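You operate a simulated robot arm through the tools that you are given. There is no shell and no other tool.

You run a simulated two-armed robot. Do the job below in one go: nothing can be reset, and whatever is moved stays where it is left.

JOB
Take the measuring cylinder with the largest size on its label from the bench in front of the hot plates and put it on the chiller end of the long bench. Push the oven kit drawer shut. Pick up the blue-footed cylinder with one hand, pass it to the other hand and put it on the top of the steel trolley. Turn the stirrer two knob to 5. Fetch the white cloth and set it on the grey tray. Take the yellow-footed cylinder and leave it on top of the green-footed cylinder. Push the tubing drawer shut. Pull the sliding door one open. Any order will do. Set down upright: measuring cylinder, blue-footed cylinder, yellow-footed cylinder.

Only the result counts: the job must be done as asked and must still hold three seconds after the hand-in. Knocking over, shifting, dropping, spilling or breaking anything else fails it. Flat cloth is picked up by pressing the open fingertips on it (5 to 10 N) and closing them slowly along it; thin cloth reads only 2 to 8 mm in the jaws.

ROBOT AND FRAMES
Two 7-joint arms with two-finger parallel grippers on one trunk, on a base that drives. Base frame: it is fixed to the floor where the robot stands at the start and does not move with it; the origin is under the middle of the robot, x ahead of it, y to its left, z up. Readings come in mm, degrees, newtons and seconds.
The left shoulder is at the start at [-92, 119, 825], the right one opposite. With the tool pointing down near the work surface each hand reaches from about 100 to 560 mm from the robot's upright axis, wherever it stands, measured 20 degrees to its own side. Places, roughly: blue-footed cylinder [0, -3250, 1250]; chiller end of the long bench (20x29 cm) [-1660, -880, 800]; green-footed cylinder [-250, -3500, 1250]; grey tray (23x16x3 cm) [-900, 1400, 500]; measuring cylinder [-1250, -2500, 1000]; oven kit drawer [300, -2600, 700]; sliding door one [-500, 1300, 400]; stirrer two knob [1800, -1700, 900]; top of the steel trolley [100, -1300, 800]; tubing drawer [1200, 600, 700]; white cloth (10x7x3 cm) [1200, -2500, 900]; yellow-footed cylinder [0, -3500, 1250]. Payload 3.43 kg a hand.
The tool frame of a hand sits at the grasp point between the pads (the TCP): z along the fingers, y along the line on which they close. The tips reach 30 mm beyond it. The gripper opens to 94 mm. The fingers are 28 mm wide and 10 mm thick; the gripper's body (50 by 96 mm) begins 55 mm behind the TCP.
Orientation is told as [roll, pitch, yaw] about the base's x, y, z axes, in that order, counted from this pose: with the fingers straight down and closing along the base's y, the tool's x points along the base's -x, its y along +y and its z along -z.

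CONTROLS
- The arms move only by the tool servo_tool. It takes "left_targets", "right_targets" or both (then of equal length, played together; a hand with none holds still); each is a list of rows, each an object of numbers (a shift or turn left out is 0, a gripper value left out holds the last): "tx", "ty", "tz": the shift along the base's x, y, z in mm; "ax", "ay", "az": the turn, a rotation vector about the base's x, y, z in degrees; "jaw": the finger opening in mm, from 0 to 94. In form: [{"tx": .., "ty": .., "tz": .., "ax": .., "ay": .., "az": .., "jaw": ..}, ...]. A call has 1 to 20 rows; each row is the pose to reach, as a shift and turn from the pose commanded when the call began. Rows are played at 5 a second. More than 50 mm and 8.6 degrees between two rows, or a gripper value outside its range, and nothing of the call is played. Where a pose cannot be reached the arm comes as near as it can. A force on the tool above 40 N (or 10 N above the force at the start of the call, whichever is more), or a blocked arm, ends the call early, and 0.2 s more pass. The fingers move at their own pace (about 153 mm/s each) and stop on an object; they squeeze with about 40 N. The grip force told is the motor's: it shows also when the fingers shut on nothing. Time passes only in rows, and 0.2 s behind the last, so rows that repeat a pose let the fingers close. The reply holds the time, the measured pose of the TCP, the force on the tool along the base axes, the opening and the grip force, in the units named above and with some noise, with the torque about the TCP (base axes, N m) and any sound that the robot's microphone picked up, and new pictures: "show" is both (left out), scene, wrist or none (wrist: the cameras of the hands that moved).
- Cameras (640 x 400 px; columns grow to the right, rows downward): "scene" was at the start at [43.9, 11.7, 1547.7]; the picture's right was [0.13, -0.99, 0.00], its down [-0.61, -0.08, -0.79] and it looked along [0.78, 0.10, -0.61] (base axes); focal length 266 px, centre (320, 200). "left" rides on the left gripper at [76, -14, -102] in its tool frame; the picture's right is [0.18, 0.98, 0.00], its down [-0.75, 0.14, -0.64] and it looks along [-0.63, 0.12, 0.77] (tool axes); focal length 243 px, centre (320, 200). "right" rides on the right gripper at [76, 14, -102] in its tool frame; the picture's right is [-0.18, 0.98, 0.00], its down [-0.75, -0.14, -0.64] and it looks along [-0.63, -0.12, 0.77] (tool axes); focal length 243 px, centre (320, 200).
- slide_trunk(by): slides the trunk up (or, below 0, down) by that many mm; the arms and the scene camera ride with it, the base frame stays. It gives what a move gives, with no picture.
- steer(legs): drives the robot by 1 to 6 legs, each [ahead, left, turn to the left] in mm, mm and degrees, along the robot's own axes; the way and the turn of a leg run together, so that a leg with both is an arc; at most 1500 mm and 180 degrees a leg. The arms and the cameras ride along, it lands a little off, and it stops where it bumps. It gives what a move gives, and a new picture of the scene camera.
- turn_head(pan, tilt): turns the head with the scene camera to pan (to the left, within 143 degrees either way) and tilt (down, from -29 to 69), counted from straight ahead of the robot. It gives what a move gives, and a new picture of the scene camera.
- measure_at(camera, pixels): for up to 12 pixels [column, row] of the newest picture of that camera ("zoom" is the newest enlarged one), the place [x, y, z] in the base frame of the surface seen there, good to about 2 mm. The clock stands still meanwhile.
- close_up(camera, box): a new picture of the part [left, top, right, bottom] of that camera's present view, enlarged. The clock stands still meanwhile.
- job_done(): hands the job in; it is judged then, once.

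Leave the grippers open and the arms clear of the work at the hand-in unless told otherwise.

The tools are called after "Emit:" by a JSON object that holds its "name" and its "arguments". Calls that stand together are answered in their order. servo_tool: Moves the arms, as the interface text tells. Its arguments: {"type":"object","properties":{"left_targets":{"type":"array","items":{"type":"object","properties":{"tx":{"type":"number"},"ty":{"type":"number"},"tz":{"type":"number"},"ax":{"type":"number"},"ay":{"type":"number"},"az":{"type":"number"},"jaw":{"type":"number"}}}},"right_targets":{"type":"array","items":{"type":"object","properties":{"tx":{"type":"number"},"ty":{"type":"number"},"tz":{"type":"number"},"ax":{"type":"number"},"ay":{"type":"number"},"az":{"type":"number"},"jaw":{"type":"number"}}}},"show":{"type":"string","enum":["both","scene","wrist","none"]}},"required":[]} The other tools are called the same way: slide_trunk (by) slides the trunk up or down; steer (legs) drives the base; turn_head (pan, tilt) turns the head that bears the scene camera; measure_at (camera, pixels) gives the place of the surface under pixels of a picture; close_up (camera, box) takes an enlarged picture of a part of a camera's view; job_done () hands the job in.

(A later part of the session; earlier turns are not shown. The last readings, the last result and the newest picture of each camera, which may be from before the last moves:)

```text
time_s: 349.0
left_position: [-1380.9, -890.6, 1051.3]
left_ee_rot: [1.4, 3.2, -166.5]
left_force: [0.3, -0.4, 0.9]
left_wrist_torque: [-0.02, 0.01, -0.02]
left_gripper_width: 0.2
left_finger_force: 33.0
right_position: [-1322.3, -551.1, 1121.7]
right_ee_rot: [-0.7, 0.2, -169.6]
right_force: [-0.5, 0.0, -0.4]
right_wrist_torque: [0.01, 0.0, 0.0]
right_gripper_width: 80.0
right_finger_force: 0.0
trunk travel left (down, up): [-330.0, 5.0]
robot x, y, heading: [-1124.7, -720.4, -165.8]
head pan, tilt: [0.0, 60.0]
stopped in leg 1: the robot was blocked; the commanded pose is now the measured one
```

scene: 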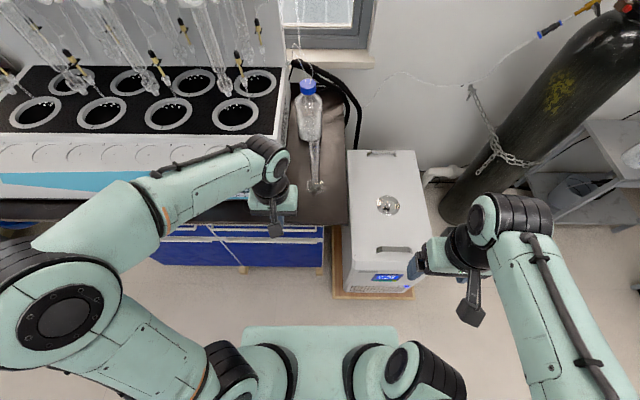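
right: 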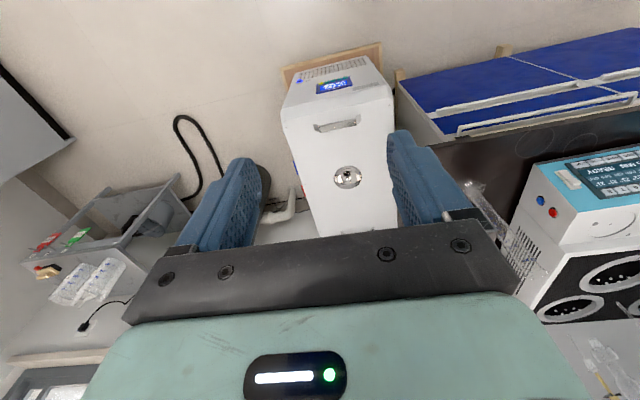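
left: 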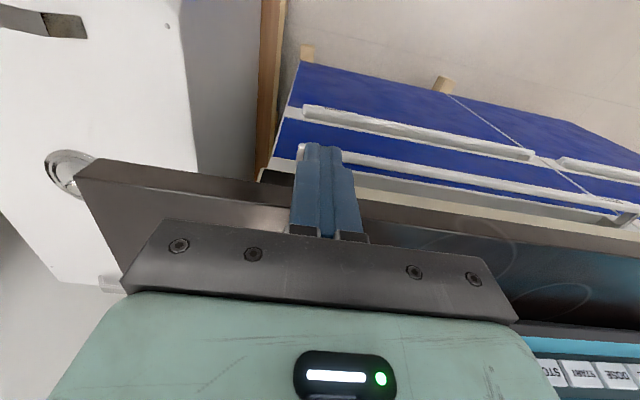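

I need to see under the robot. I'll lower the trunk and turn the left hand so its camera looks along the base's front toward the pallet corner.

Emit:
{"name": "slide_trunk", "arguments": {"by": -300}}

Emit:
{"name": "servo_tool", "arguments": {"left_targets": [{"tx": 5, "ty": -15, "tz": -20, "az": -8}, {"tx": 10, "ty": -30, "tz": -40, "az": -16}, {"tx": 15, "ty": -45, "tz": -60, "az": -24}, {"tx": 20, "ty": -60, "tz": -80, "az": -32}, {"tx": 25, "ty": -75, "tz": -100, "az": -40}, {"tx": 30, "ty": -90, "tz": -120, "az": -48}, {"tx": 35, "ty": -105, "tz": -140, "az": -56}, {"tx": 40, "ty": -120, "tz": -160, "az": -64}, {"tx": 45, "ty": -130, "tz": -180, "az": -72}, {"tx": 50, "ty": -140, "tz": -200, "az": -80}, {"tx": 50, "ty": -140, "tz": -220, "az": -88}]}}

```text
time_s: 352.0
left_position: [-1381.5, -889.2, 751.2]
left_ee_rot: [1.4, 3.2, -166.5]
left_force: [0.8, -0.5, -0.2]
left_wrist_torque: [-0.01, -0.01, -0.03]
left_gripper_width: 0.0
left_finger_force: 33.0
right_position: [-1321.6, -551.1, 821.2]
right_ee_rot: [-0.7, 0.2, -169.5]
right_force: [0.0, -0.2, 0.0]
right_wrist_torque: [-0.01, -0.02, -0.01]
right_gripper_width: 80.0
right_finger_force: 0.1
trunk travel left (down, up): [-30.0, 305.0]
robot x, y, heading: [-1119.5, -725.1, -165.6]
head pan, tilt: [0.0, 60.0]
```

```text
time_s: 354.4
left_position: [-1333.8, -1031.3, 531.8]
left_ee_rot: [1.4, 3.3, 105.3]
left_force: [-1.1, -0.1, 0.2]
left_wrist_torque: [0.02, 0.0, -0.03]
left_gripper_width: 0.3
left_finger_force: 32.9
right_position: [-1323.4, -551.6, 821.6]
right_ee_rot: [-0.7, 0.1, -169.5]
right_force: [0.0, 0.4, 0.5]
right_wrist_torque: [0.01, -0.03, -0.02]
right_gripper_width: 80.0
right_finger_force: 0.1
trunk travel left (down, up): [-30.0, 305.0]
robot x, y, heading: [-1124.8, -725.4, -165.8]
head pan, tilt: [0.0, 60.0]
```

scene: 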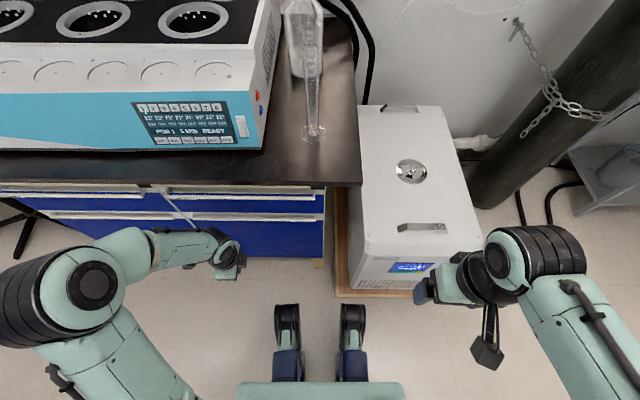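
left: 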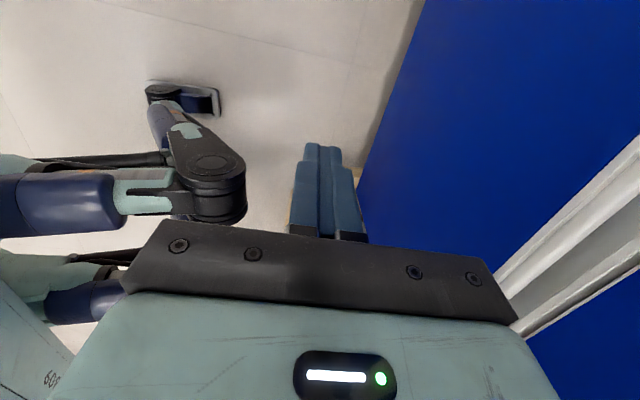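

The robot actually has legs, whose knees stick forward when the trunk is low. I'll measure the knees and pallet corner, then try a short reverse in this posture.

Emit:
{"name": "measure_at", "arguments": {"camera": "scene", "pixels": [[288, 312], [352, 312], [288, 345], [352, 345], [338, 297], [334, 292], [320, 390]]}}

Emit:
{"name": "steer", "arguments": {"legs": [[-100, 0, 0]]}}

```text
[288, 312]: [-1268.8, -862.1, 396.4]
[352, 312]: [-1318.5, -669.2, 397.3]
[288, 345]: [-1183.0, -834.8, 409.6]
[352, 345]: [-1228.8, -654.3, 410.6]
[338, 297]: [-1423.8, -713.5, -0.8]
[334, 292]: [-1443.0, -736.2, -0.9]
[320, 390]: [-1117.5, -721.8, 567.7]
```

```text
time_s: 355.6
left_position: [-1330.6, -1030.3, 530.1]
left_ee_rot: [1.3, 3.2, 105.5]
left_force: [-0.2, 0.9, -0.2]
left_wrist_torque: [-0.01, 0.01, 0.01]
left_gripper_width: 0.1
left_finger_force: 33.2
right_position: [-1321.8, -551.3, 821.5]
right_ee_rot: [-0.7, 0.0, -169.3]
right_force: [0.4, 0.8, 0.1]
right_wrist_torque: [-0.02, -0.01, 0.0]
right_gripper_width: 79.7
right_finger_force: 0.1
trunk travel left (down, up): [-30.0, 305.0]
robot x, y, heading: [-1120.3, -724.5, -165.7]
head pan, tilt: [0.0, 60.0]
stopped in leg 1: the robot was blocked; the commanded pose is now the measured one
```

scene: 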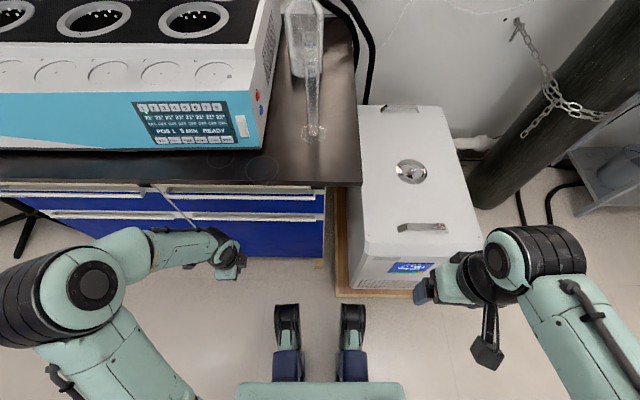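

Still stuck. I'll open the left fingers so the wrist camera can see the pallet corner between them.

Emit:
{"name": "servo_tool", "arguments": {"left_targets": [{"jaw": 94, "tz": 0}, {"jaw": 94, "ty": -20, "tz": -60}, {"jaw": 94, "ty": -30, "tz": -100}, {"jaw": 94, "ty": -40, "tz": -140}], "show": "wrist"}}

```text
refused: row 2 steps farther than a row can; nothing moved
```

Emit:
{"name": "servo_tool", "arguments": {"left_targets": [{"jaw": 94, "tz": 0}, {"jaw": 94, "ty": -10, "tz": -40}, {"jaw": 94, "ty": -20, "tz": -80}, {"jaw": 94, "ty": -30, "tz": -120}], "show": "wrist"}}

```text
time_s: 356.6
left_position: [-1333.6, -1057.9, 413.2]
left_ee_rot: [1.4, 3.1, 105.5]
left_force: [-1.4, 0.7, 0.3]
left_wrist_torque: [0.0, -0.02, -0.01]
left_gripper_width: 94.0
left_finger_force: 0.1
right_position: [-1322.9, -550.9, 820.7]
right_ee_rot: [-0.7, 0.2, -169.4]
right_force: [0.5, -0.3, -0.4]
right_wrist_torque: [0.01, 0.0, -0.03]
right_gripper_width: 79.8
right_finger_force: 0.1
trunk travel left (down, up): [-30.0, 305.0]
robot x, y, heading: [-1122.3, -721.4, -165.5]
head pan, tilt: [0.0, 60.0]
```

left: 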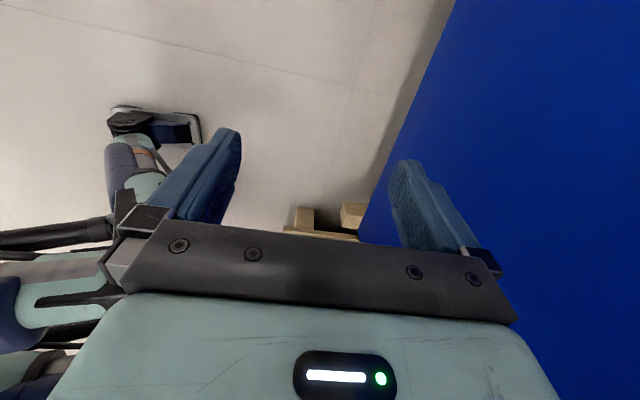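

No robot part is visible at the corner, so it's an unseen low base edge caught by friction on the pallet. Rotation still works there, so I'll combine: rotate about that corner (so the drive doesn't fight it) while pulling outward. First I'll bring the left hand back in.

Emit:
{"name": "servo_tool", "arguments": {"left_targets": [{"tz": 40, "ty": 15}, {"tz": 80, "ty": 30, "az": 8}, {"tz": 120, "ty": 45, "az": 16, "tx": -5}, {"tz": 155, "ty": 60, "az": 24, "tx": -10}, {"tz": 190, "ty": 75, "az": 32, "tx": -15}, {"tz": 225, "ty": 90, "az": 40, "tx": -20}, {"tz": 255, "ty": 105, "az": 48, "tx": -25}, {"tz": 280, "ty": 120, "az": 56, "tx": -30}, {"tz": 300, "ty": 135, "az": 64, "tx": -30}, {"tz": 320, "ty": 150, "az": 72, "tx": -30}, {"tz": 340, "ty": 165, "az": 80, "tx": -30}, {"tz": 340, "ty": 170, "az": 88, "tx": -30}], "show": "none"}}

Emit:
{"name": "slide_trunk", "arguments": {"by": 250}}

Emit:
{"name": "steer", "arguments": {"legs": [[-59, -66, 15]]}}

```text
time_s: 359.2
left_position: [-1363.2, -889.5, 750.8]
left_ee_rot: [1.4, 3.2, -166.5]
left_force: [-0.2, -0.2, -0.1]
left_wrist_torque: [0.01, -0.01, 0.0]
left_gripper_width: 94.3
left_finger_force: 0.1
right_position: [-1323.2, -551.8, 820.7]
right_ee_rot: [-0.6, 0.3, -169.5]
right_force: [0.6, -0.1, 0.5]
right_wrist_torque: [0.0, -0.01, -0.03]
right_gripper_width: 79.9
right_finger_force: 0.1
trunk travel left (down, up): [-30.0, 305.0]
robot x, y, heading: [-1122.8, -721.5, -165.7]
head pan, tilt: [0.0, 60.0]
```

```text
time_s: 361.7
left_position: [-1361.8, -890.0, 1000.4]
left_ee_rot: [1.5, 3.2, -166.5]
left_force: [-0.2, -0.2, -0.4]
left_wrist_torque: [-0.02, 0.01, 0.0]
left_gripper_width: 94.0
left_finger_force: 0.0
right_position: [-1322.5, -550.9, 1071.9]
right_ee_rot: [-0.7, 0.2, -169.4]
right_force: [-0.1, 0.2, 0.1]
right_wrist_torque: [0.02, -0.01, 0.0]
right_gripper_width: 79.8
right_finger_force: 0.0
trunk travel left (down, up): [-280.0, 55.0]
robot x, y, heading: [-1122.0, -724.5, -165.5]
head pan, tilt: [0.0, 60.0]
```

```text
time_s: 363.0
left_position: [-1279.2, -863.8, 1002.3]
left_ee_rot: [1.3, 3.0, -151.4]
left_force: [0.8, 0.4, 0.4]
left_wrist_torque: [-0.01, 0.04, -0.02]
left_gripper_width: 94.0
left_finger_force: 0.0
right_position: [-1328.7, -525.4, 1073.1]
right_ee_rot: [-0.7, 0.1, -154.2]
right_force: [0.3, 0.6, -0.8]
right_wrist_torque: [-0.01, 0.02, 0.01]
right_gripper_width: 80.3
right_finger_force: 0.0
trunk travel left (down, up): [-280.0, 55.0]
robot x, y, heading: [-1096.0, -638.2, -150.4]
head pan, tilt: [0.0, 60.0]
```

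scene: 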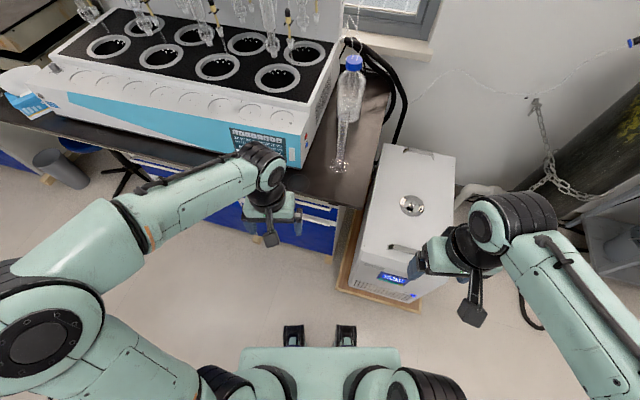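

That worked: the base is now about 38 mm free of the corner. I'll back away.

Emit:
{"name": "steer", "arguments": {"legs": [[-250, 0, 0]]}}

```text
time_s: 364.9
left_position: [-1064.7, -739.2, 1001.7]
left_ee_rot: [1.4, 3.2, -151.4]
left_force: [0.9, 0.0, -0.4]
left_wrist_torque: [0.02, 0.02, -0.01]
left_gripper_width: 94.0
left_finger_force: 0.1
right_position: [-1113.1, -401.3, 1072.3]
right_ee_rot: [-0.7, 0.2, -154.4]
right_force: [-0.5, 0.7, -0.4]
right_wrist_torque: [-0.02, 0.02, 0.0]
right_gripper_width: 79.8
right_finger_force: 0.2
trunk travel left (down, up): [-280.0, 55.0]
robot x, y, heading: [-873.1, -517.1, -150.8]
head pan, tilt: [0.0, 60.0]
```

scene: 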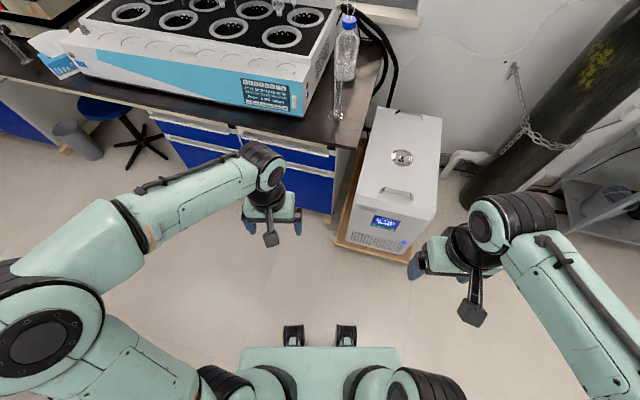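

It's free. I'll check that the cylinder stands upright and the chiller hasn't moved.

Emit:
{"name": "turn_head", "arguments": {"pan": -10, "tilt": 40}}

Emit:
{"name": "close_up", "arguments": {"camera": "scene", "box": [280, 80, 460, 240]}}

Emit:
{"name": "measure_at", "arguments": {"camera": "zoom", "pixels": [[320, 200], [320, 240], [320, 120], [350, 330], [420, 390], [300, 230]]}}

```text
time_s: 365.7
left_position: [-1064.2, -739.7, 1001.5]
left_ee_rot: [1.4, 3.2, -151.4]
left_force: [1.4, 0.0, 0.9]
left_wrist_torque: [-0.01, -0.01, 0.0]
left_gripper_width: 93.9
left_finger_force: 0.0
right_position: [-1112.6, -401.6, 1073.2]
right_ee_rot: [-0.7, 0.2, -154.3]
right_force: [-0.3, 0.2, 0.1]
right_wrist_torque: [0.01, 0.02, 0.06]
right_gripper_width: 80.1
right_finger_force: 0.0
trunk travel left (down, up): [-280.0, 55.0]
robot x, y, heading: [-872.1, -519.2, -150.8]
head pan, tilt: [-10.0, 40.0]
```

scene: 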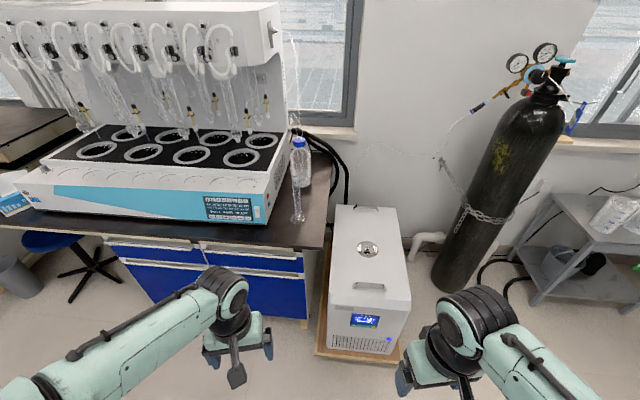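

```text
2.50 times, centred on (370, 160) of scene
```

zoom: 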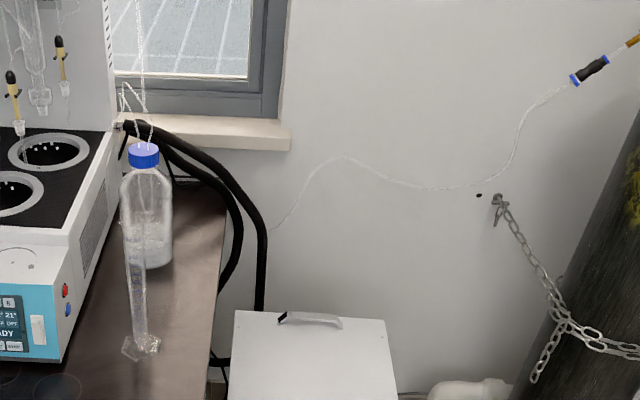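

```text
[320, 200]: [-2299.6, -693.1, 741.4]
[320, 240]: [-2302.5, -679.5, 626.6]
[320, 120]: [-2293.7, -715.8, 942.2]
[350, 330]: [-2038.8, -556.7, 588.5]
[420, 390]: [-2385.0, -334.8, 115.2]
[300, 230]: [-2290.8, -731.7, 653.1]
```

The 100 ml cylinder stands upright at the chiller end. Next are the coloured-foot cylinders on the wall shelf. I'll turn left and drive down toward it with good clearance.

Emit:
{"name": "steer", "arguments": {"legs": [[0, 0, 74.8], [1017, 27, 0], [700, 61, 0]]}}

Emit:
{"name": "turn_head", "arguments": {"pan": 0, "tilt": 15}}

```text
time_s: 377.7
left_position: [-201.5, -2412.3, 1000.7]
left_ee_rot: [1.4, 3.2, -76.3]
left_force: [0.8, -0.6, -0.8]
left_wrist_torque: [0.01, 0.01, 0.02]
left_gripper_width: 93.8
left_finger_force: 0.1
right_position: [-540.1, -2374.0, 1071.6]
right_ee_rot: [-0.7, 0.1, -79.2]
right_force: [0.4, -0.3, 0.4]
right_wrist_torque: [-0.01, 0.02, -0.03]
right_gripper_width: 80.3
right_finger_force: 0.0
trunk travel left (down, up): [-280.0, 55.0]
robot x, y, heading: [-369.4, -2176.4, -75.3]
head pan, tilt: [-10.0, 40.0]
```

scene: 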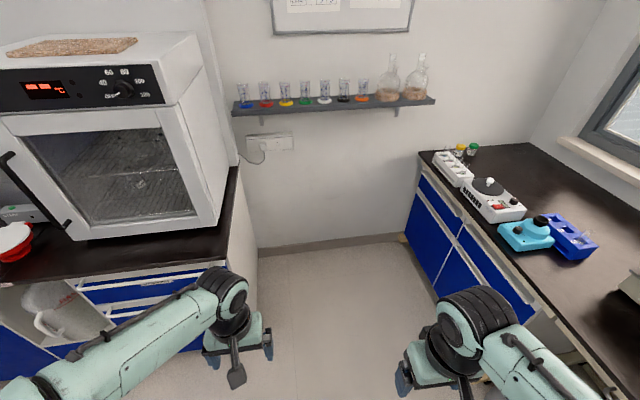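

```text
time_s: 378.6
left_position: [-200.9, -2412.3, 1002.2]
left_ee_rot: [1.3, 3.2, -76.3]
left_force: [0.2, -0.6, 0.4]
left_wrist_torque: [0.02, -0.01, -0.02]
left_gripper_width: 93.9
left_finger_force: 0.2
right_position: [-541.3, -2373.8, 1072.0]
right_ee_rot: [-0.7, 0.1, -79.2]
right_force: [1.3, -0.5, 0.1]
right_wrist_torque: [0.02, 0.0, 0.0]
right_gripper_width: 80.1
right_finger_force: 0.0
trunk travel left (down, up): [-280.0, 55.0]
robot x, y, heading: [-370.8, -2175.6, -75.3]
head pan, tilt: [0.0, 15.0]
```

scene: 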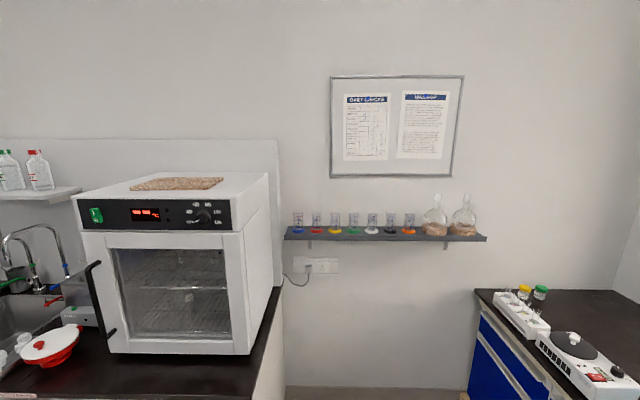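

The shelf holds blue, red, yellow, green, white, black and orange-footed cylinders. I'll zoom and measure.

Emit:
{"name": "close_up", "arguments": {"camera": "scene", "box": [280, 190, 500, 260]}}

Emit:
{"name": "measure_at", "arguments": {"camera": "zoom", "pixels": [[52, 120], [108, 120], [163, 120], [215, 120], [268, 120], [320, 120], [376, 120], [52, 95], [163, 95], [215, 95], [30, 135], [590, 140]]}}

```text
2.91 times, centred on (390, 225) of scene
```

zoom: 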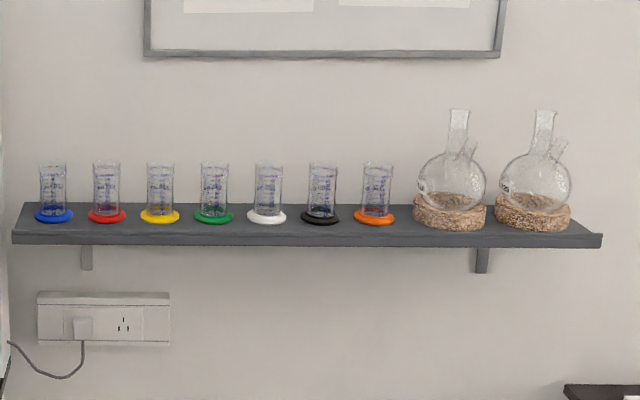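

```text
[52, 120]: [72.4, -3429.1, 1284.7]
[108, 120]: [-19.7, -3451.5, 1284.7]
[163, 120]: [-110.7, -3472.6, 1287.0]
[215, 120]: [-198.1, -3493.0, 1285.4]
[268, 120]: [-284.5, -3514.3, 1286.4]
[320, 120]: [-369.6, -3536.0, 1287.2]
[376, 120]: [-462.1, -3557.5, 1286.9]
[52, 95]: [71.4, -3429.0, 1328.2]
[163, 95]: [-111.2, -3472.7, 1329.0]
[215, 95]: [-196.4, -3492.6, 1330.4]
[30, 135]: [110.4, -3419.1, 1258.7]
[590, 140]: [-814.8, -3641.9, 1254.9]
```

Emit:
{"name": "measure_at", "arguments": {"camera": "zoom", "pixels": [[53, 222], [107, 222], [160, 222], [213, 222], [266, 222], [53, 209], [160, 209], [213, 209], [300, 238], [20, 238], [300, 215], [53, 165]]}}

Emit:
{"name": "close_up", "arguments": {"camera": "scene", "box": [282, 205, 372, 245]}}

```text
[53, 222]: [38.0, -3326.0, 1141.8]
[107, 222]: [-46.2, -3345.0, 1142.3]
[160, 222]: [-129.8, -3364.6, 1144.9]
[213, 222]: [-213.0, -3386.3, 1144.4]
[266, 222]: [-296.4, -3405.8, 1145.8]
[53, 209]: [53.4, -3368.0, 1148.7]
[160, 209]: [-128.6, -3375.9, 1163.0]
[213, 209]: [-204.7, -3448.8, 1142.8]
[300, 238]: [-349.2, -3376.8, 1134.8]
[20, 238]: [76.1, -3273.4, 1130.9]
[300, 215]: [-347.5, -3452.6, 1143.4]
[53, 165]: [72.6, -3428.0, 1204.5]
```

```text
7.11 times, centred on (327, 225) of scene
```

zoom: 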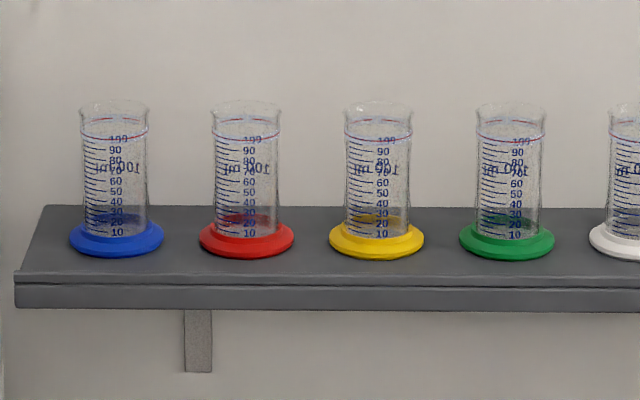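

Shelf top is z≈1143. The cylinders are about 100 mm tall, tube about 42 mm, foot about 60 mm, spaced 86 mm. Blue is at about [45,-3355], yellow [-123,-3393], green [-206,-3415]. Before moving in beside the oven I'll check how far the left elbow sticks out.

Emit:
{"name": "slide_trunk", "arguments": {"by": 52}}

Emit:
{"name": "turn_head", "arguments": {"pan": 30, "tilt": 60}}

Emit:
{"name": "measure_at", "arguments": {"camera": "scene", "pixels": [[200, 200], [240, 160], [230, 200], [180, 160], [220, 150]]}}

```text
time_s: 379.5
left_position: [-201.9, -2411.0, 1053.1]
left_ee_rot: [1.4, 3.2, -76.2]
left_force: [-0.3, 0.7, 0.5]
left_wrist_torque: [0.0, -0.02, -0.02]
left_gripper_width: 93.8
left_finger_force: 0.0
right_position: [-540.9, -2371.6, 1123.4]
right_ee_rot: [-0.7, 0.3, -79.2]
right_force: [-0.4, 0.1, -0.7]
right_wrist_torque: [-0.02, -0.01, 0.0]
right_gripper_width: 80.2
right_finger_force: 0.0
trunk travel left (down, up): [-332.0, 3.0]
robot x, y, heading: [-368.9, -2172.8, -75.3]
head pan, tilt: [0.0, 15.0]
```

```text
time_s: 380.6
left_position: [-201.3, -2412.8, 1053.9]
left_ee_rot: [1.4, 3.2, -76.3]
left_force: [-0.6, 0.4, 0.3]
left_wrist_torque: [0.0, 0.04, -0.01]
left_gripper_width: 94.1
left_finger_force: 0.1
right_position: [-540.8, -2374.1, 1124.3]
right_ee_rot: [-0.6, 0.3, -79.2]
right_force: [0.5, 0.3, -0.2]
right_wrist_torque: [0.03, -0.01, 0.03]
right_gripper_width: 79.9
right_finger_force: 0.1
trunk travel left (down, up): [-332.0, 3.0]
robot x, y, heading: [-370.0, -2172.3, -75.5]
head pan, tilt: [30.0, 60.0]
```

scene: 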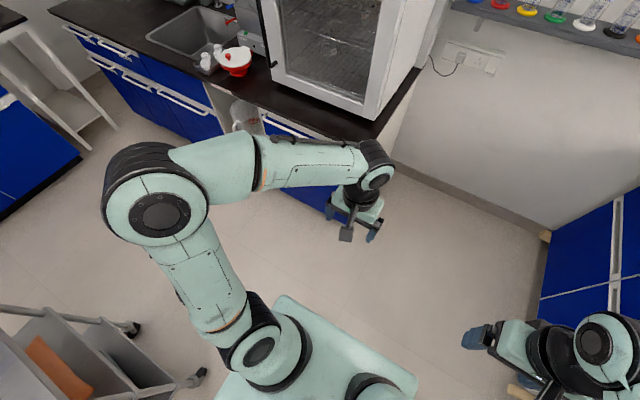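

```text
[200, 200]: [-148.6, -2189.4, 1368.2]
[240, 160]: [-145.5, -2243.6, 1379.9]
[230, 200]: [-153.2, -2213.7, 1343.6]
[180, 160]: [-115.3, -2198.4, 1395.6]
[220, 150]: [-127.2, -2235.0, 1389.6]
```

The left elbow sits high, about 240–310 mm to the left, so at my planned spot it clears the oven. I'll shift right first, then drive ahead to the shelf.

Emit:
{"name": "steer", "arguments": {"legs": [[0, -140, -1.2], [700, 0, 0]]}}

Emit:
{"name": "turn_head", "arguments": {"pan": 10, "tilt": 35}}

```text
time_s: 385.9
left_position: [-183.5, -3139.0, 1053.6]
left_ee_rot: [1.5, 3.2, -78.0]
left_force: [0.1, 0.5, -0.4]
left_wrist_torque: [-0.03, -0.02, -0.03]
left_gripper_width: 94.2
left_finger_force: 0.0
right_position: [-522.3, -3091.0, 1122.9]
right_ee_rot: [-0.7, 0.2, -81.0]
right_force: [0.1, -0.4, -0.4]
right_wrist_torque: [-0.01, 0.0, -0.03]
right_gripper_width: 80.0
right_finger_force: 0.1
trunk travel left (down, up): [-332.0, 3.0]
robot x, y, heading: [-346.8, -2897.9, -77.1]
head pan, tilt: [30.0, 60.0]
```

scene: 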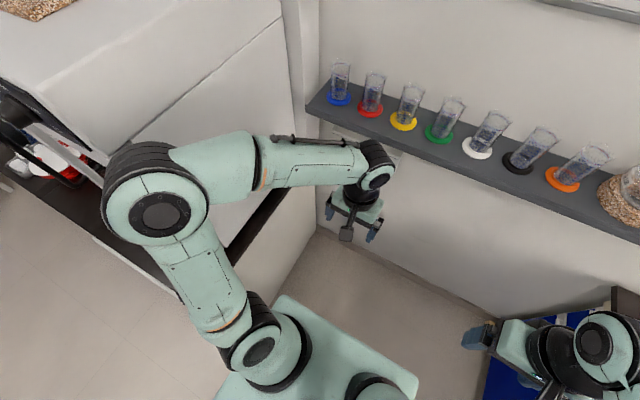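

```text
time_s: 386.8
left_position: [-183.1, -3139.3, 1052.8]
left_ee_rot: [1.4, 3.1, -78.1]
left_force: [-0.5, -0.2, 0.3]
left_wrist_torque: [-0.01, 0.0, -0.01]
left_gripper_width: 94.0
left_finger_force: 0.2
right_position: [-520.5, -3090.9, 1124.0]
right_ee_rot: [-0.7, 0.3, -81.0]
right_force: [-1.3, -0.5, -0.1]
right_wrist_torque: [0.03, 0.02, 0.0]
right_gripper_width: 80.1
right_finger_force: 0.1
trunk travel left (down, up): [-332.0, 3.0]
robot x, y, heading: [-344.8, -2893.7, -77.2]
head pan, tilt: [10.0, 35.0]
```

scene: 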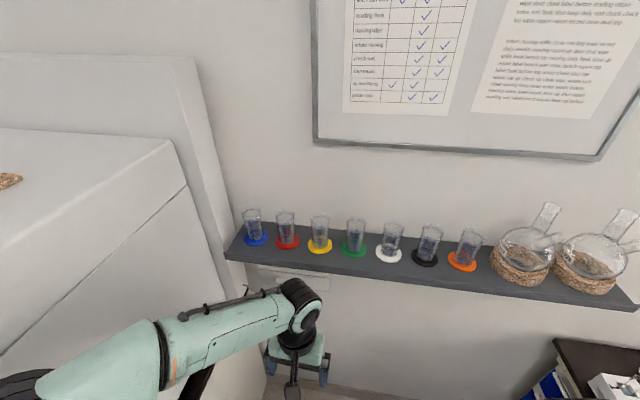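

I'm in front of the shelf. I'll zoom and measure feet and rims precisely.

Emit:
{"name": "close_up", "arguments": {"camera": "scene", "box": [230, 195, 390, 275]}}

Emit:
{"name": "measure_at", "arguments": {"camera": "zoom", "pixels": [[100, 198], [232, 213], [362, 230], [498, 248], [60, 172], [140, 172], [320, 195], [402, 200], [458, 208], [540, 218], [360, 180], [500, 195]]}}

```text
4.00 times, centred on (310, 235) of scene
```

zoom: 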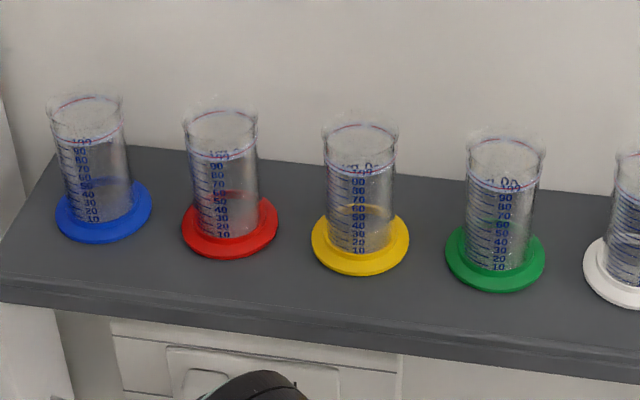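

```text
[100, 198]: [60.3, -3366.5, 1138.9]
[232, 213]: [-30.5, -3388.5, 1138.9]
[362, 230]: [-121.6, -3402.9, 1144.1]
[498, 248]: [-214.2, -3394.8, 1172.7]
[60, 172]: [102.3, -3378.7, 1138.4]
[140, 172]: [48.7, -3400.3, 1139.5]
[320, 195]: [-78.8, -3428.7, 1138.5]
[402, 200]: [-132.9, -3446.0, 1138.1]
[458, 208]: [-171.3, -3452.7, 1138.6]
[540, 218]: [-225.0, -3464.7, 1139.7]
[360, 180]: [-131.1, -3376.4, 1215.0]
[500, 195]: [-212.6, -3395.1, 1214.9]
```

Emit:
{"name": "measure_at", "arguments": {"camera": "zoom", "pixels": [[316, 240], [405, 240], [362, 270], [449, 258], [541, 258], [497, 286], [60, 212], [148, 212], [102, 238], [360, 150], [500, 165], [88, 130]]}}

```text
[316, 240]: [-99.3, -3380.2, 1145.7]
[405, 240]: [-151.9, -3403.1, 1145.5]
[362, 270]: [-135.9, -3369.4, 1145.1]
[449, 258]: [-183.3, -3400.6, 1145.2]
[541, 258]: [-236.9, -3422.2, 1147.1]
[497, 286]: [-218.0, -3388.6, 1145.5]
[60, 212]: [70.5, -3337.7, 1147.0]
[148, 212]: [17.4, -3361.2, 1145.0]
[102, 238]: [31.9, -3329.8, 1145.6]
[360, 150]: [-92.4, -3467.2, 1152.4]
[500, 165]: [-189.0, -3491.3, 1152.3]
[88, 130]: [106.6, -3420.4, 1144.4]
```

Centres: blue [46,-3355], yellow [-123.6,-3396], green [-208,-3416]; shelf z 1139, rim about z 1240. The left hand will do the stacking while the right stays aside. I'll raise the left hand, tilt it 57° and stop 110 mm short of the yellow cylinder at z 1198.

Emit:
{"name": "servo_tool", "arguments": {"left_targets": [{"tx": 0, "ty": 5, "tz": 30, "ax": -6.5, "ay": -1.5, "jaw": 62}, {"tx": 2, "ty": 5, "tz": 60, "ax": -13, "ay": -3.1}, {"tx": 5, "ty": 0, "tz": 90, "ax": -19.5, "ay": -4.6}, {"tx": 8, "ty": -10, "tz": 115, "ax": -26, "ay": -6.1}, {"tx": 12, "ty": -30, "tz": 135, "ax": -32.5, "ay": -7.7}, {"tx": 17, "ty": -60, "tz": 145, "ax": -39, "ay": -9.2}, {"tx": 22, "ty": -90, "tz": 145, "ax": -45.5, "ay": -10.7}, {"tx": 28, "ty": -120, "tz": 145, "ax": -52, "ay": -12.3}, {"tx": 34, "ty": -150, "tz": 145, "ax": -58.4, "ay": -13.8}, {"tx": 34, "ty": -150, "tz": 145, "ax": -58.4, "ay": -13.8}]}}

```text
time_s: 389.0
left_position: [-151.1, -3287.3, 1198.5]
left_ee_rot: [3.5, -57.0, -79.3]
left_force: [0.3, 0.8, 0.4]
left_wrist_torque: [0.02, 0.0, 0.01]
left_gripper_width: 61.7
left_finger_force: 0.0
right_position: [-522.4, -3090.1, 1124.1]
right_ee_rot: [-0.6, 0.3, -81.0]
right_force: [0.0, 0.2, 0.1]
right_wrist_torque: [0.02, 0.01, 0.0]
right_gripper_width: 79.9
right_finger_force: 0.0
trunk travel left (down, up): [-332.0, 3.0]
robot x, y, heading: [-342.2, -2895.4, -77.3]
head pan, tilt: [10.0, 35.0]
```

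scene: 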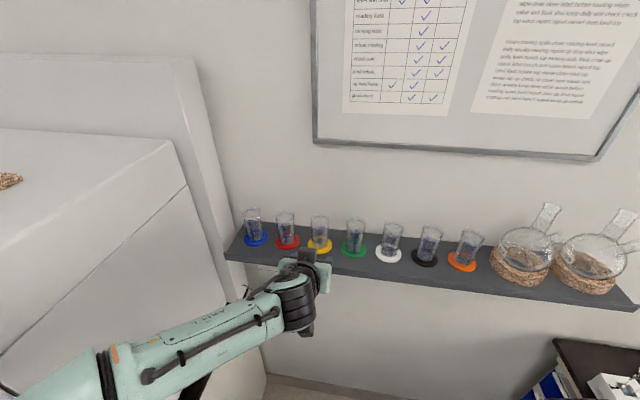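
left: 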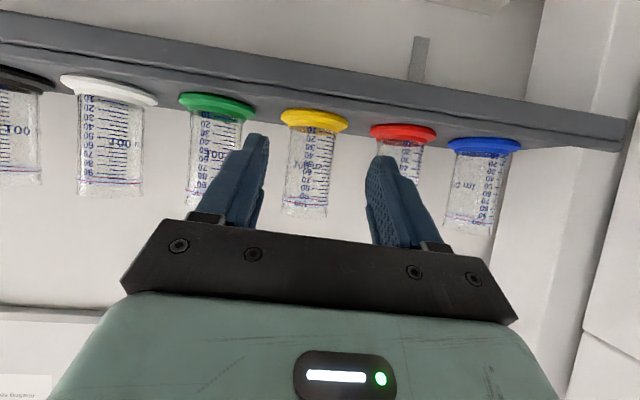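

The yellow cylinder is centred between the fingers. I'll level the hand (−2.25° roll), advance 112 mm to it and close gently.

Emit:
{"name": "servo_tool", "arguments": {"left_targets": [{"tx": 7, "ty": -27, "ax": -0.48, "ay": 1.82, "az": 1.22}, {"tx": 14, "ty": -54, "ax": -0.48, "ay": 1.82, "az": 1.22}, {"tx": 21, "ty": -82, "ax": -0.48, "ay": 1.82, "az": 1.22}, {"tx": 27.5, "ty": -108, "ax": -0.48, "ay": 1.82, "az": 1.22}, {"tx": 27.5, "ty": -108, "ax": -0.48, "ay": 1.82, "az": 1.22}]}}

```text
time_s: 390.2
left_position: [-124.0, -3397.4, 1196.8]
left_ee_rot: [0.2, -56.9, -75.3]
left_force: [-1.4, 0.0, 0.1]
left_wrist_torque: [0.02, 0.02, -0.01]
left_gripper_width: 62.2
left_finger_force: 0.1
right_position: [-521.8, -3088.8, 1123.4]
right_ee_rot: [-0.7, 0.2, -81.0]
right_force: [-0.1, -0.5, 0.0]
right_wrist_torque: [-0.03, 0.02, 0.03]
right_gripper_width: 80.1
right_finger_force: 0.0
trunk travel left (down, up): [-332.0, 3.0]
robot x, y, heading: [-341.0, -2892.6, -77.5]
head pan, tilt: [10.0, 35.0]
```

scene: 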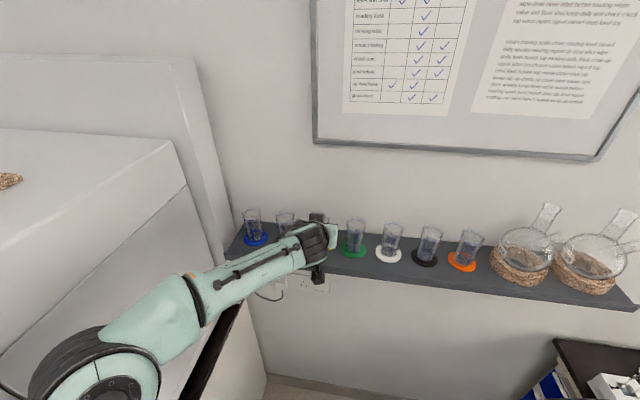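
left: 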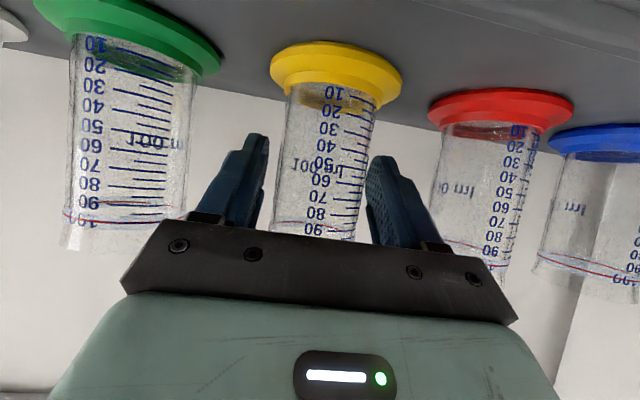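

The tube is centred (column ~321). I'll close slowly.

Emit:
{"name": "servo_tool", "arguments": {"left_targets": [{"jaw": 54}, {"jaw": 50}, {"jaw": 46}, {"jaw": 42}, {"jaw": 38}, {"jaw": 34}, {"jaw": 30}, {"jaw": 30}], "show": "wrist"}}

```text
time_s: 392.0
left_position: [-122.8, -3398.5, 1196.5]
left_ee_rot: [0.3, -56.9, -75.1]
left_force: [-0.6, 0.7, 0.7]
left_wrist_torque: [0.0, 0.04, -0.01]
left_gripper_width: 48.6
left_finger_force: 40.0
right_position: [-522.6, -3089.9, 1124.2]
right_ee_rot: [-0.7, 0.2, -80.9]
right_force: [0.6, 0.1, 0.1]
right_wrist_torque: [0.04, 0.02, 0.04]
right_gripper_width: 79.9
right_finger_force: 0.1
trunk travel left (down, up): [-332.0, 3.0]
robot x, y, heading: [-343.3, -2896.8, -77.3]
head pan, tilt: [10.0, 35.0]
```

left: 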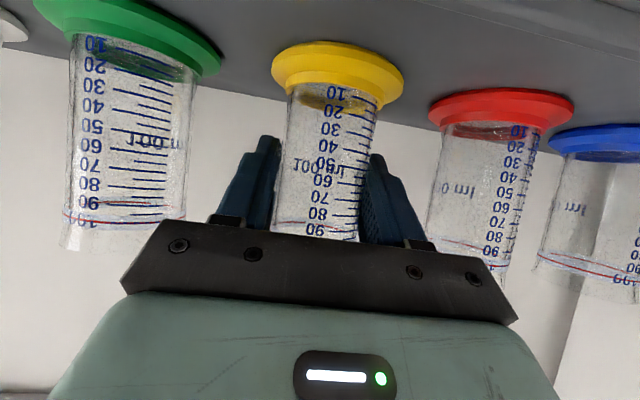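

The tube is gripped at 48.6 mm. I'll lift straight up 130 mm.

Emit:
{"name": "servo_tool", "arguments": {"left_targets": [{"tz": 5}, {"tz": 15}, {"tz": 35}, {"tz": 60}, {"tz": 85}, {"tz": 110}, {"tz": 130}, {"tz": 130}]}}

```text
time_s: 393.8
left_position: [-123.1, -3397.8, 1327.1]
left_ee_rot: [0.2, -56.9, -75.1]
left_force: [0.2, 0.7, -1.7]
left_wrist_torque: [0.02, -0.02, 0.0]
left_gripper_width: 48.7
left_finger_force: 40.3
right_position: [-522.1, -3090.6, 1124.0]
right_ee_rot: [-0.7, 0.2, -81.0]
right_force: [-0.2, 0.3, 0.5]
right_wrist_torque: [0.0, -0.01, 0.02]
right_gripper_width: 79.9
right_finger_force: 0.0
trunk travel left (down, up): [-332.0, 3.0]
robot x, y, heading: [-344.7, -2895.5, -77.2]
head pan, tilt: [10.0, 35.0]
```

scene: 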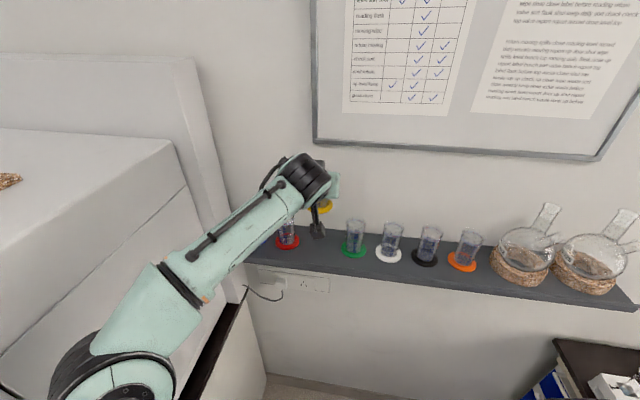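
left: 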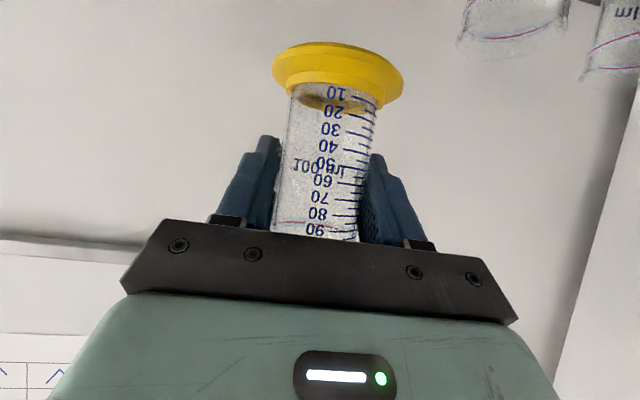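

Lifted cleanly. I'll move it across by [-84.6,-19.7] to above the green cylinder.

Emit:
{"name": "servo_tool", "arguments": {"left_targets": [{"tx": -20, "ty": -5}, {"tx": -45, "ty": -10.5}, {"tx": -70, "ty": -16.3}, {"tx": -84.6, "ty": -19.7}, {"tx": -84.6, "ty": -19.7}]}}

Emit:
{"name": "close_up", "arguments": {"camera": "scene", "box": [280, 140, 420, 270]}}

```text
time_s: 395.0
left_position: [-206.7, -3417.2, 1328.3]
left_ee_rot: [0.2, -56.9, -75.1]
left_force: [0.3, -0.6, -1.1]
left_wrist_torque: [0.0, -0.06, -0.01]
left_gripper_width: 48.6
left_finger_force: 40.5
right_position: [-522.4, -3090.5, 1123.6]
right_ee_rot: [-0.7, 0.2, -81.0]
right_force: [0.3, 0.6, -0.2]
right_wrist_torque: [0.03, 0.0, -0.03]
right_gripper_width: 79.7
right_finger_force: 0.1
trunk travel left (down, up): [-332.0, 3.0]
robot x, y, heading: [-346.0, -2897.1, -77.4]
head pan, tilt: [10.0, 35.0]
```

scene: 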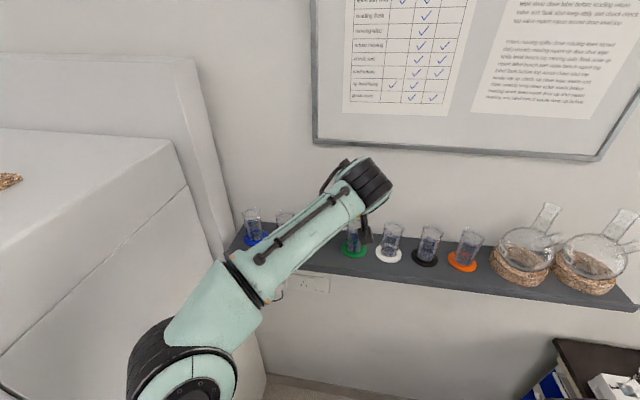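
left: 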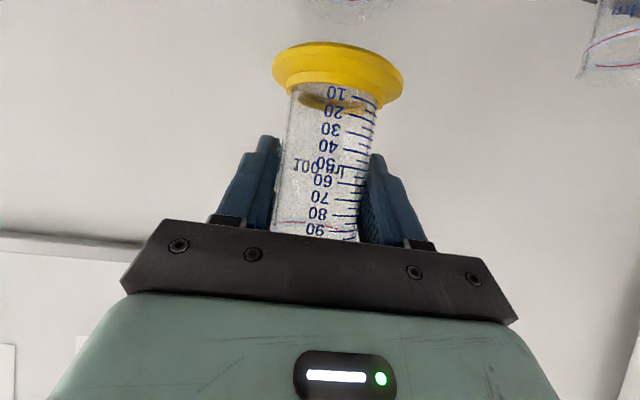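

```text
3.08 times, centred on (350, 205) of scene
```

zoom: 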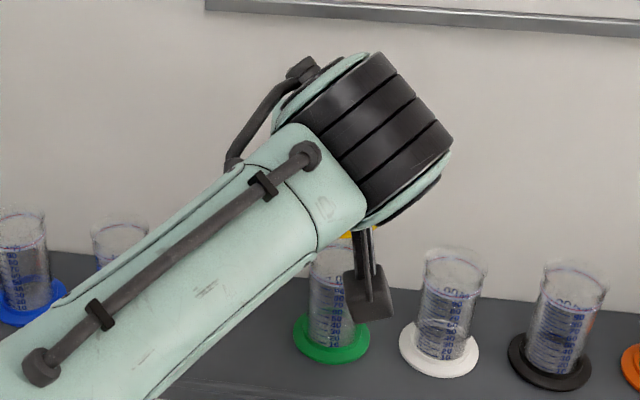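

The wrist view shows green's rim at about (349,7), and I predict (347,10) for perfect alignment, so it's within about 1 mm. I'll lower slowly until contact.

Emit:
{"name": "servo_tool", "arguments": {"left_targets": [{"tz": -8}, {"tz": -14}, {"tz": -18}, {"tz": -20}, {"tz": -22}, {"tz": -22}], "show": "wrist"}}

```text
time_s: 396.4
left_position: [-208.6, -3415.8, 1307.8]
left_ee_rot: [0.3, -56.9, -75.2]
left_force: [-0.1, 0.0, -1.5]
left_wrist_torque: [0.05, 0.0, 0.01]
left_gripper_width: 48.5
left_finger_force: 40.1
right_position: [-522.4, -3089.7, 1123.9]
right_ee_rot: [-0.7, 0.2, -81.0]
right_force: [-0.8, -0.7, 0.2]
right_wrist_torque: [-0.01, -0.01, 0.01]
right_gripper_width: 79.8
right_finger_force: 0.0
trunk travel left (down, up): [-332.0, 3.0]
robot x, y, heading: [-346.4, -2895.0, -77.2]
head pan, tilt: [10.0, 35.0]
```

left: 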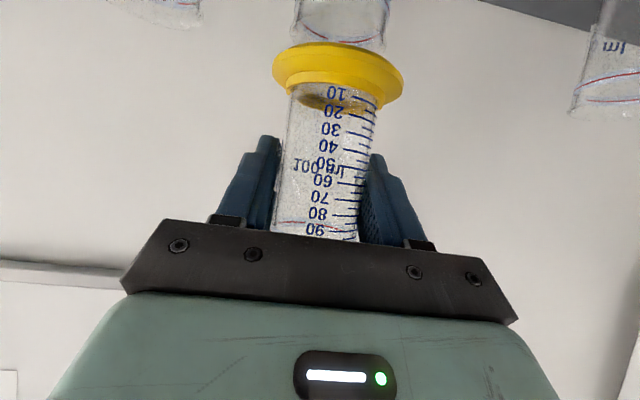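

Green's tube (centre ~341) lies right under the yellow foot (~338). I'll continue down in small steps.

Emit:
{"name": "servo_tool", "arguments": {"left_targets": [{"tz": -2}, {"tz": -4}, {"tz": -5.5}, {"tz": -7}, {"tz": -7}], "show": "wrist"}}

```text
time_s: 397.6
left_position: [-207.8, -3418.5, 1299.9]
left_ee_rot: [0.1, -56.9, -75.2]
left_force: [-0.1, 0.8, -1.0]
left_wrist_torque: [-0.01, -0.01, -0.01]
left_gripper_width: 48.3
left_finger_force: 39.9
right_position: [-521.3, -3091.1, 1124.0]
right_ee_rot: [-0.8, 0.2, -81.0]
right_force: [-0.3, 0.7, 0.3]
right_wrist_torque: [-0.01, 0.01, 0.01]
right_gripper_width: 79.8
right_finger_force: 0.1
trunk travel left (down, up): [-332.0, 3.0]
robot x, y, heading: [-342.3, -2894.2, -77.0]
head pan, tilt: [10.0, 35.0]
```

left: 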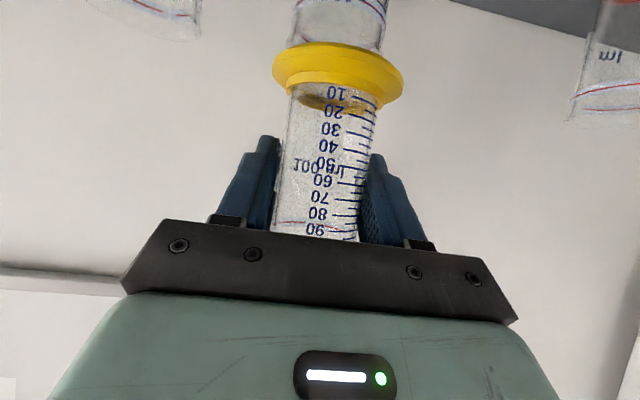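

Emit:
{"name": "servo_tool", "arguments": {"left_targets": [{"tz": -1.5}, {"tz": -3}, {"tz": -4.5}, {"tz": -4.5}], "show": "wrist"}}

```text
time_s: 398.6
left_position: [-207.6, -3416.6, 1296.1]
left_ee_rot: [0.3, -57.0, -75.0]
left_force: [-0.3, 1.0, -0.8]
left_wrist_torque: [0.0, 0.01, -0.02]
left_gripper_width: 48.5
left_finger_force: 40.3
right_position: [-521.9, -3091.1, 1124.3]
right_ee_rot: [-0.7, 0.2, -80.9]
right_force: [0.6, -0.2, -0.6]
right_wrist_torque: [-0.02, 0.01, 0.0]
right_gripper_width: 80.0
right_finger_force: 0.1
trunk travel left (down, up): [-332.0, 3.0]
robot x, y, heading: [-345.8, -2894.7, -77.2]
head pan, tilt: [10.0, 35.0]
```

left: 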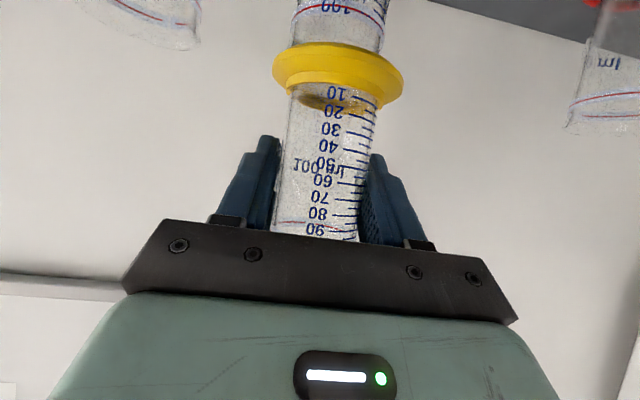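

Emit:
{"name": "servo_tool", "arguments": {"left_targets": [{"tz": -1}, {"tz": -2}, {"tz": -3}, {"tz": -4}, {"tz": -5}, {"tz": -5}], "show": "wrist"}}

```text
time_s: 400.0
left_position: [-206.5, -3417.4, 1289.7]
left_ee_rot: [0.1, -57.0, -75.0]
left_force: [0.6, 0.0, 4.2]
left_wrist_torque: [0.02, 0.04, -0.02]
left_gripper_width: 48.6
left_finger_force: 40.2
right_position: [-522.2, -3089.6, 1123.0]
right_ee_rot: [-0.6, 0.2, -81.0]
right_force: [-0.3, 0.1, 0.1]
right_wrist_torque: [0.03, 0.0, -0.01]
right_gripper_width: 79.9
right_finger_force: 0.1
trunk travel left (down, up): [-332.0, 3.0]
robot x, y, heading: [-343.4, -2898.8, -77.3]
head pan, tilt: [10.0, 35.0]
```

left: 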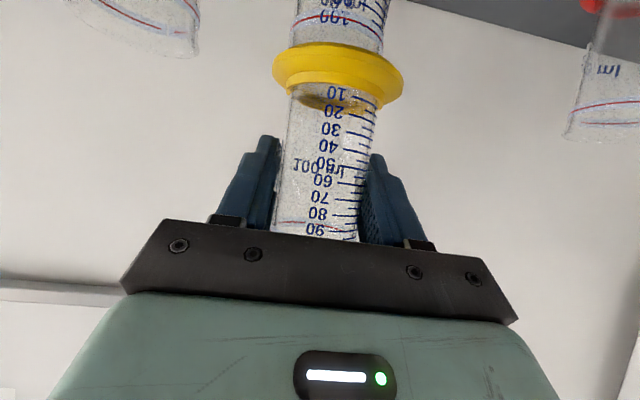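

Contact at about 5 N with the foot centred on the rim. I'll open gently in small steps.

Emit:
{"name": "servo_tool", "arguments": {"left_targets": [{"tz": 0}, {"jaw": 49.5}, {"jaw": 50.5}, {"jaw": 52}, {"jaw": 55}, {"jaw": 60}, {"jaw": 66}, {"jaw": 66}], "show": "wrist"}}

```text
time_s: 401.8
left_position: [-206.5, -3418.0, 1291.2]
left_ee_rot: [0.3, -56.9, -75.1]
left_force: [0.4, -0.4, 0.2]
left_wrist_torque: [-0.01, 0.0, 0.0]
left_gripper_width: 66.0
left_finger_force: 0.1
right_position: [-522.4, -3090.8, 1124.0]
right_ee_rot: [-0.6, 0.2, -81.0]
right_force: [0.0, -0.4, 0.3]
right_wrist_torque: [-0.02, 0.01, -0.06]
right_gripper_width: 79.8
right_finger_force: 0.1
trunk travel left (down, up): [-332.0, 3.0]
robot x, y, heading: [-341.4, -2897.9, -77.2]
head pan, tilt: [10.0, 35.0]
```

left: 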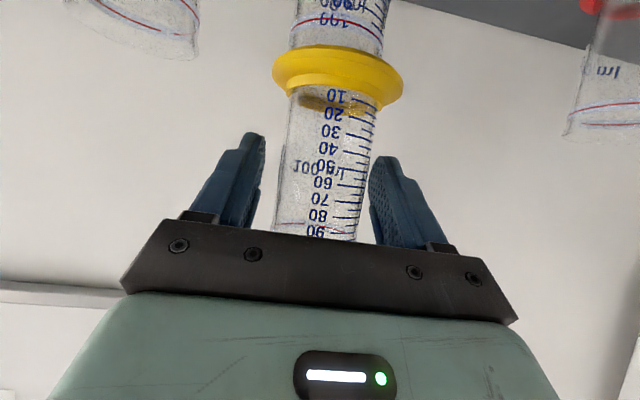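

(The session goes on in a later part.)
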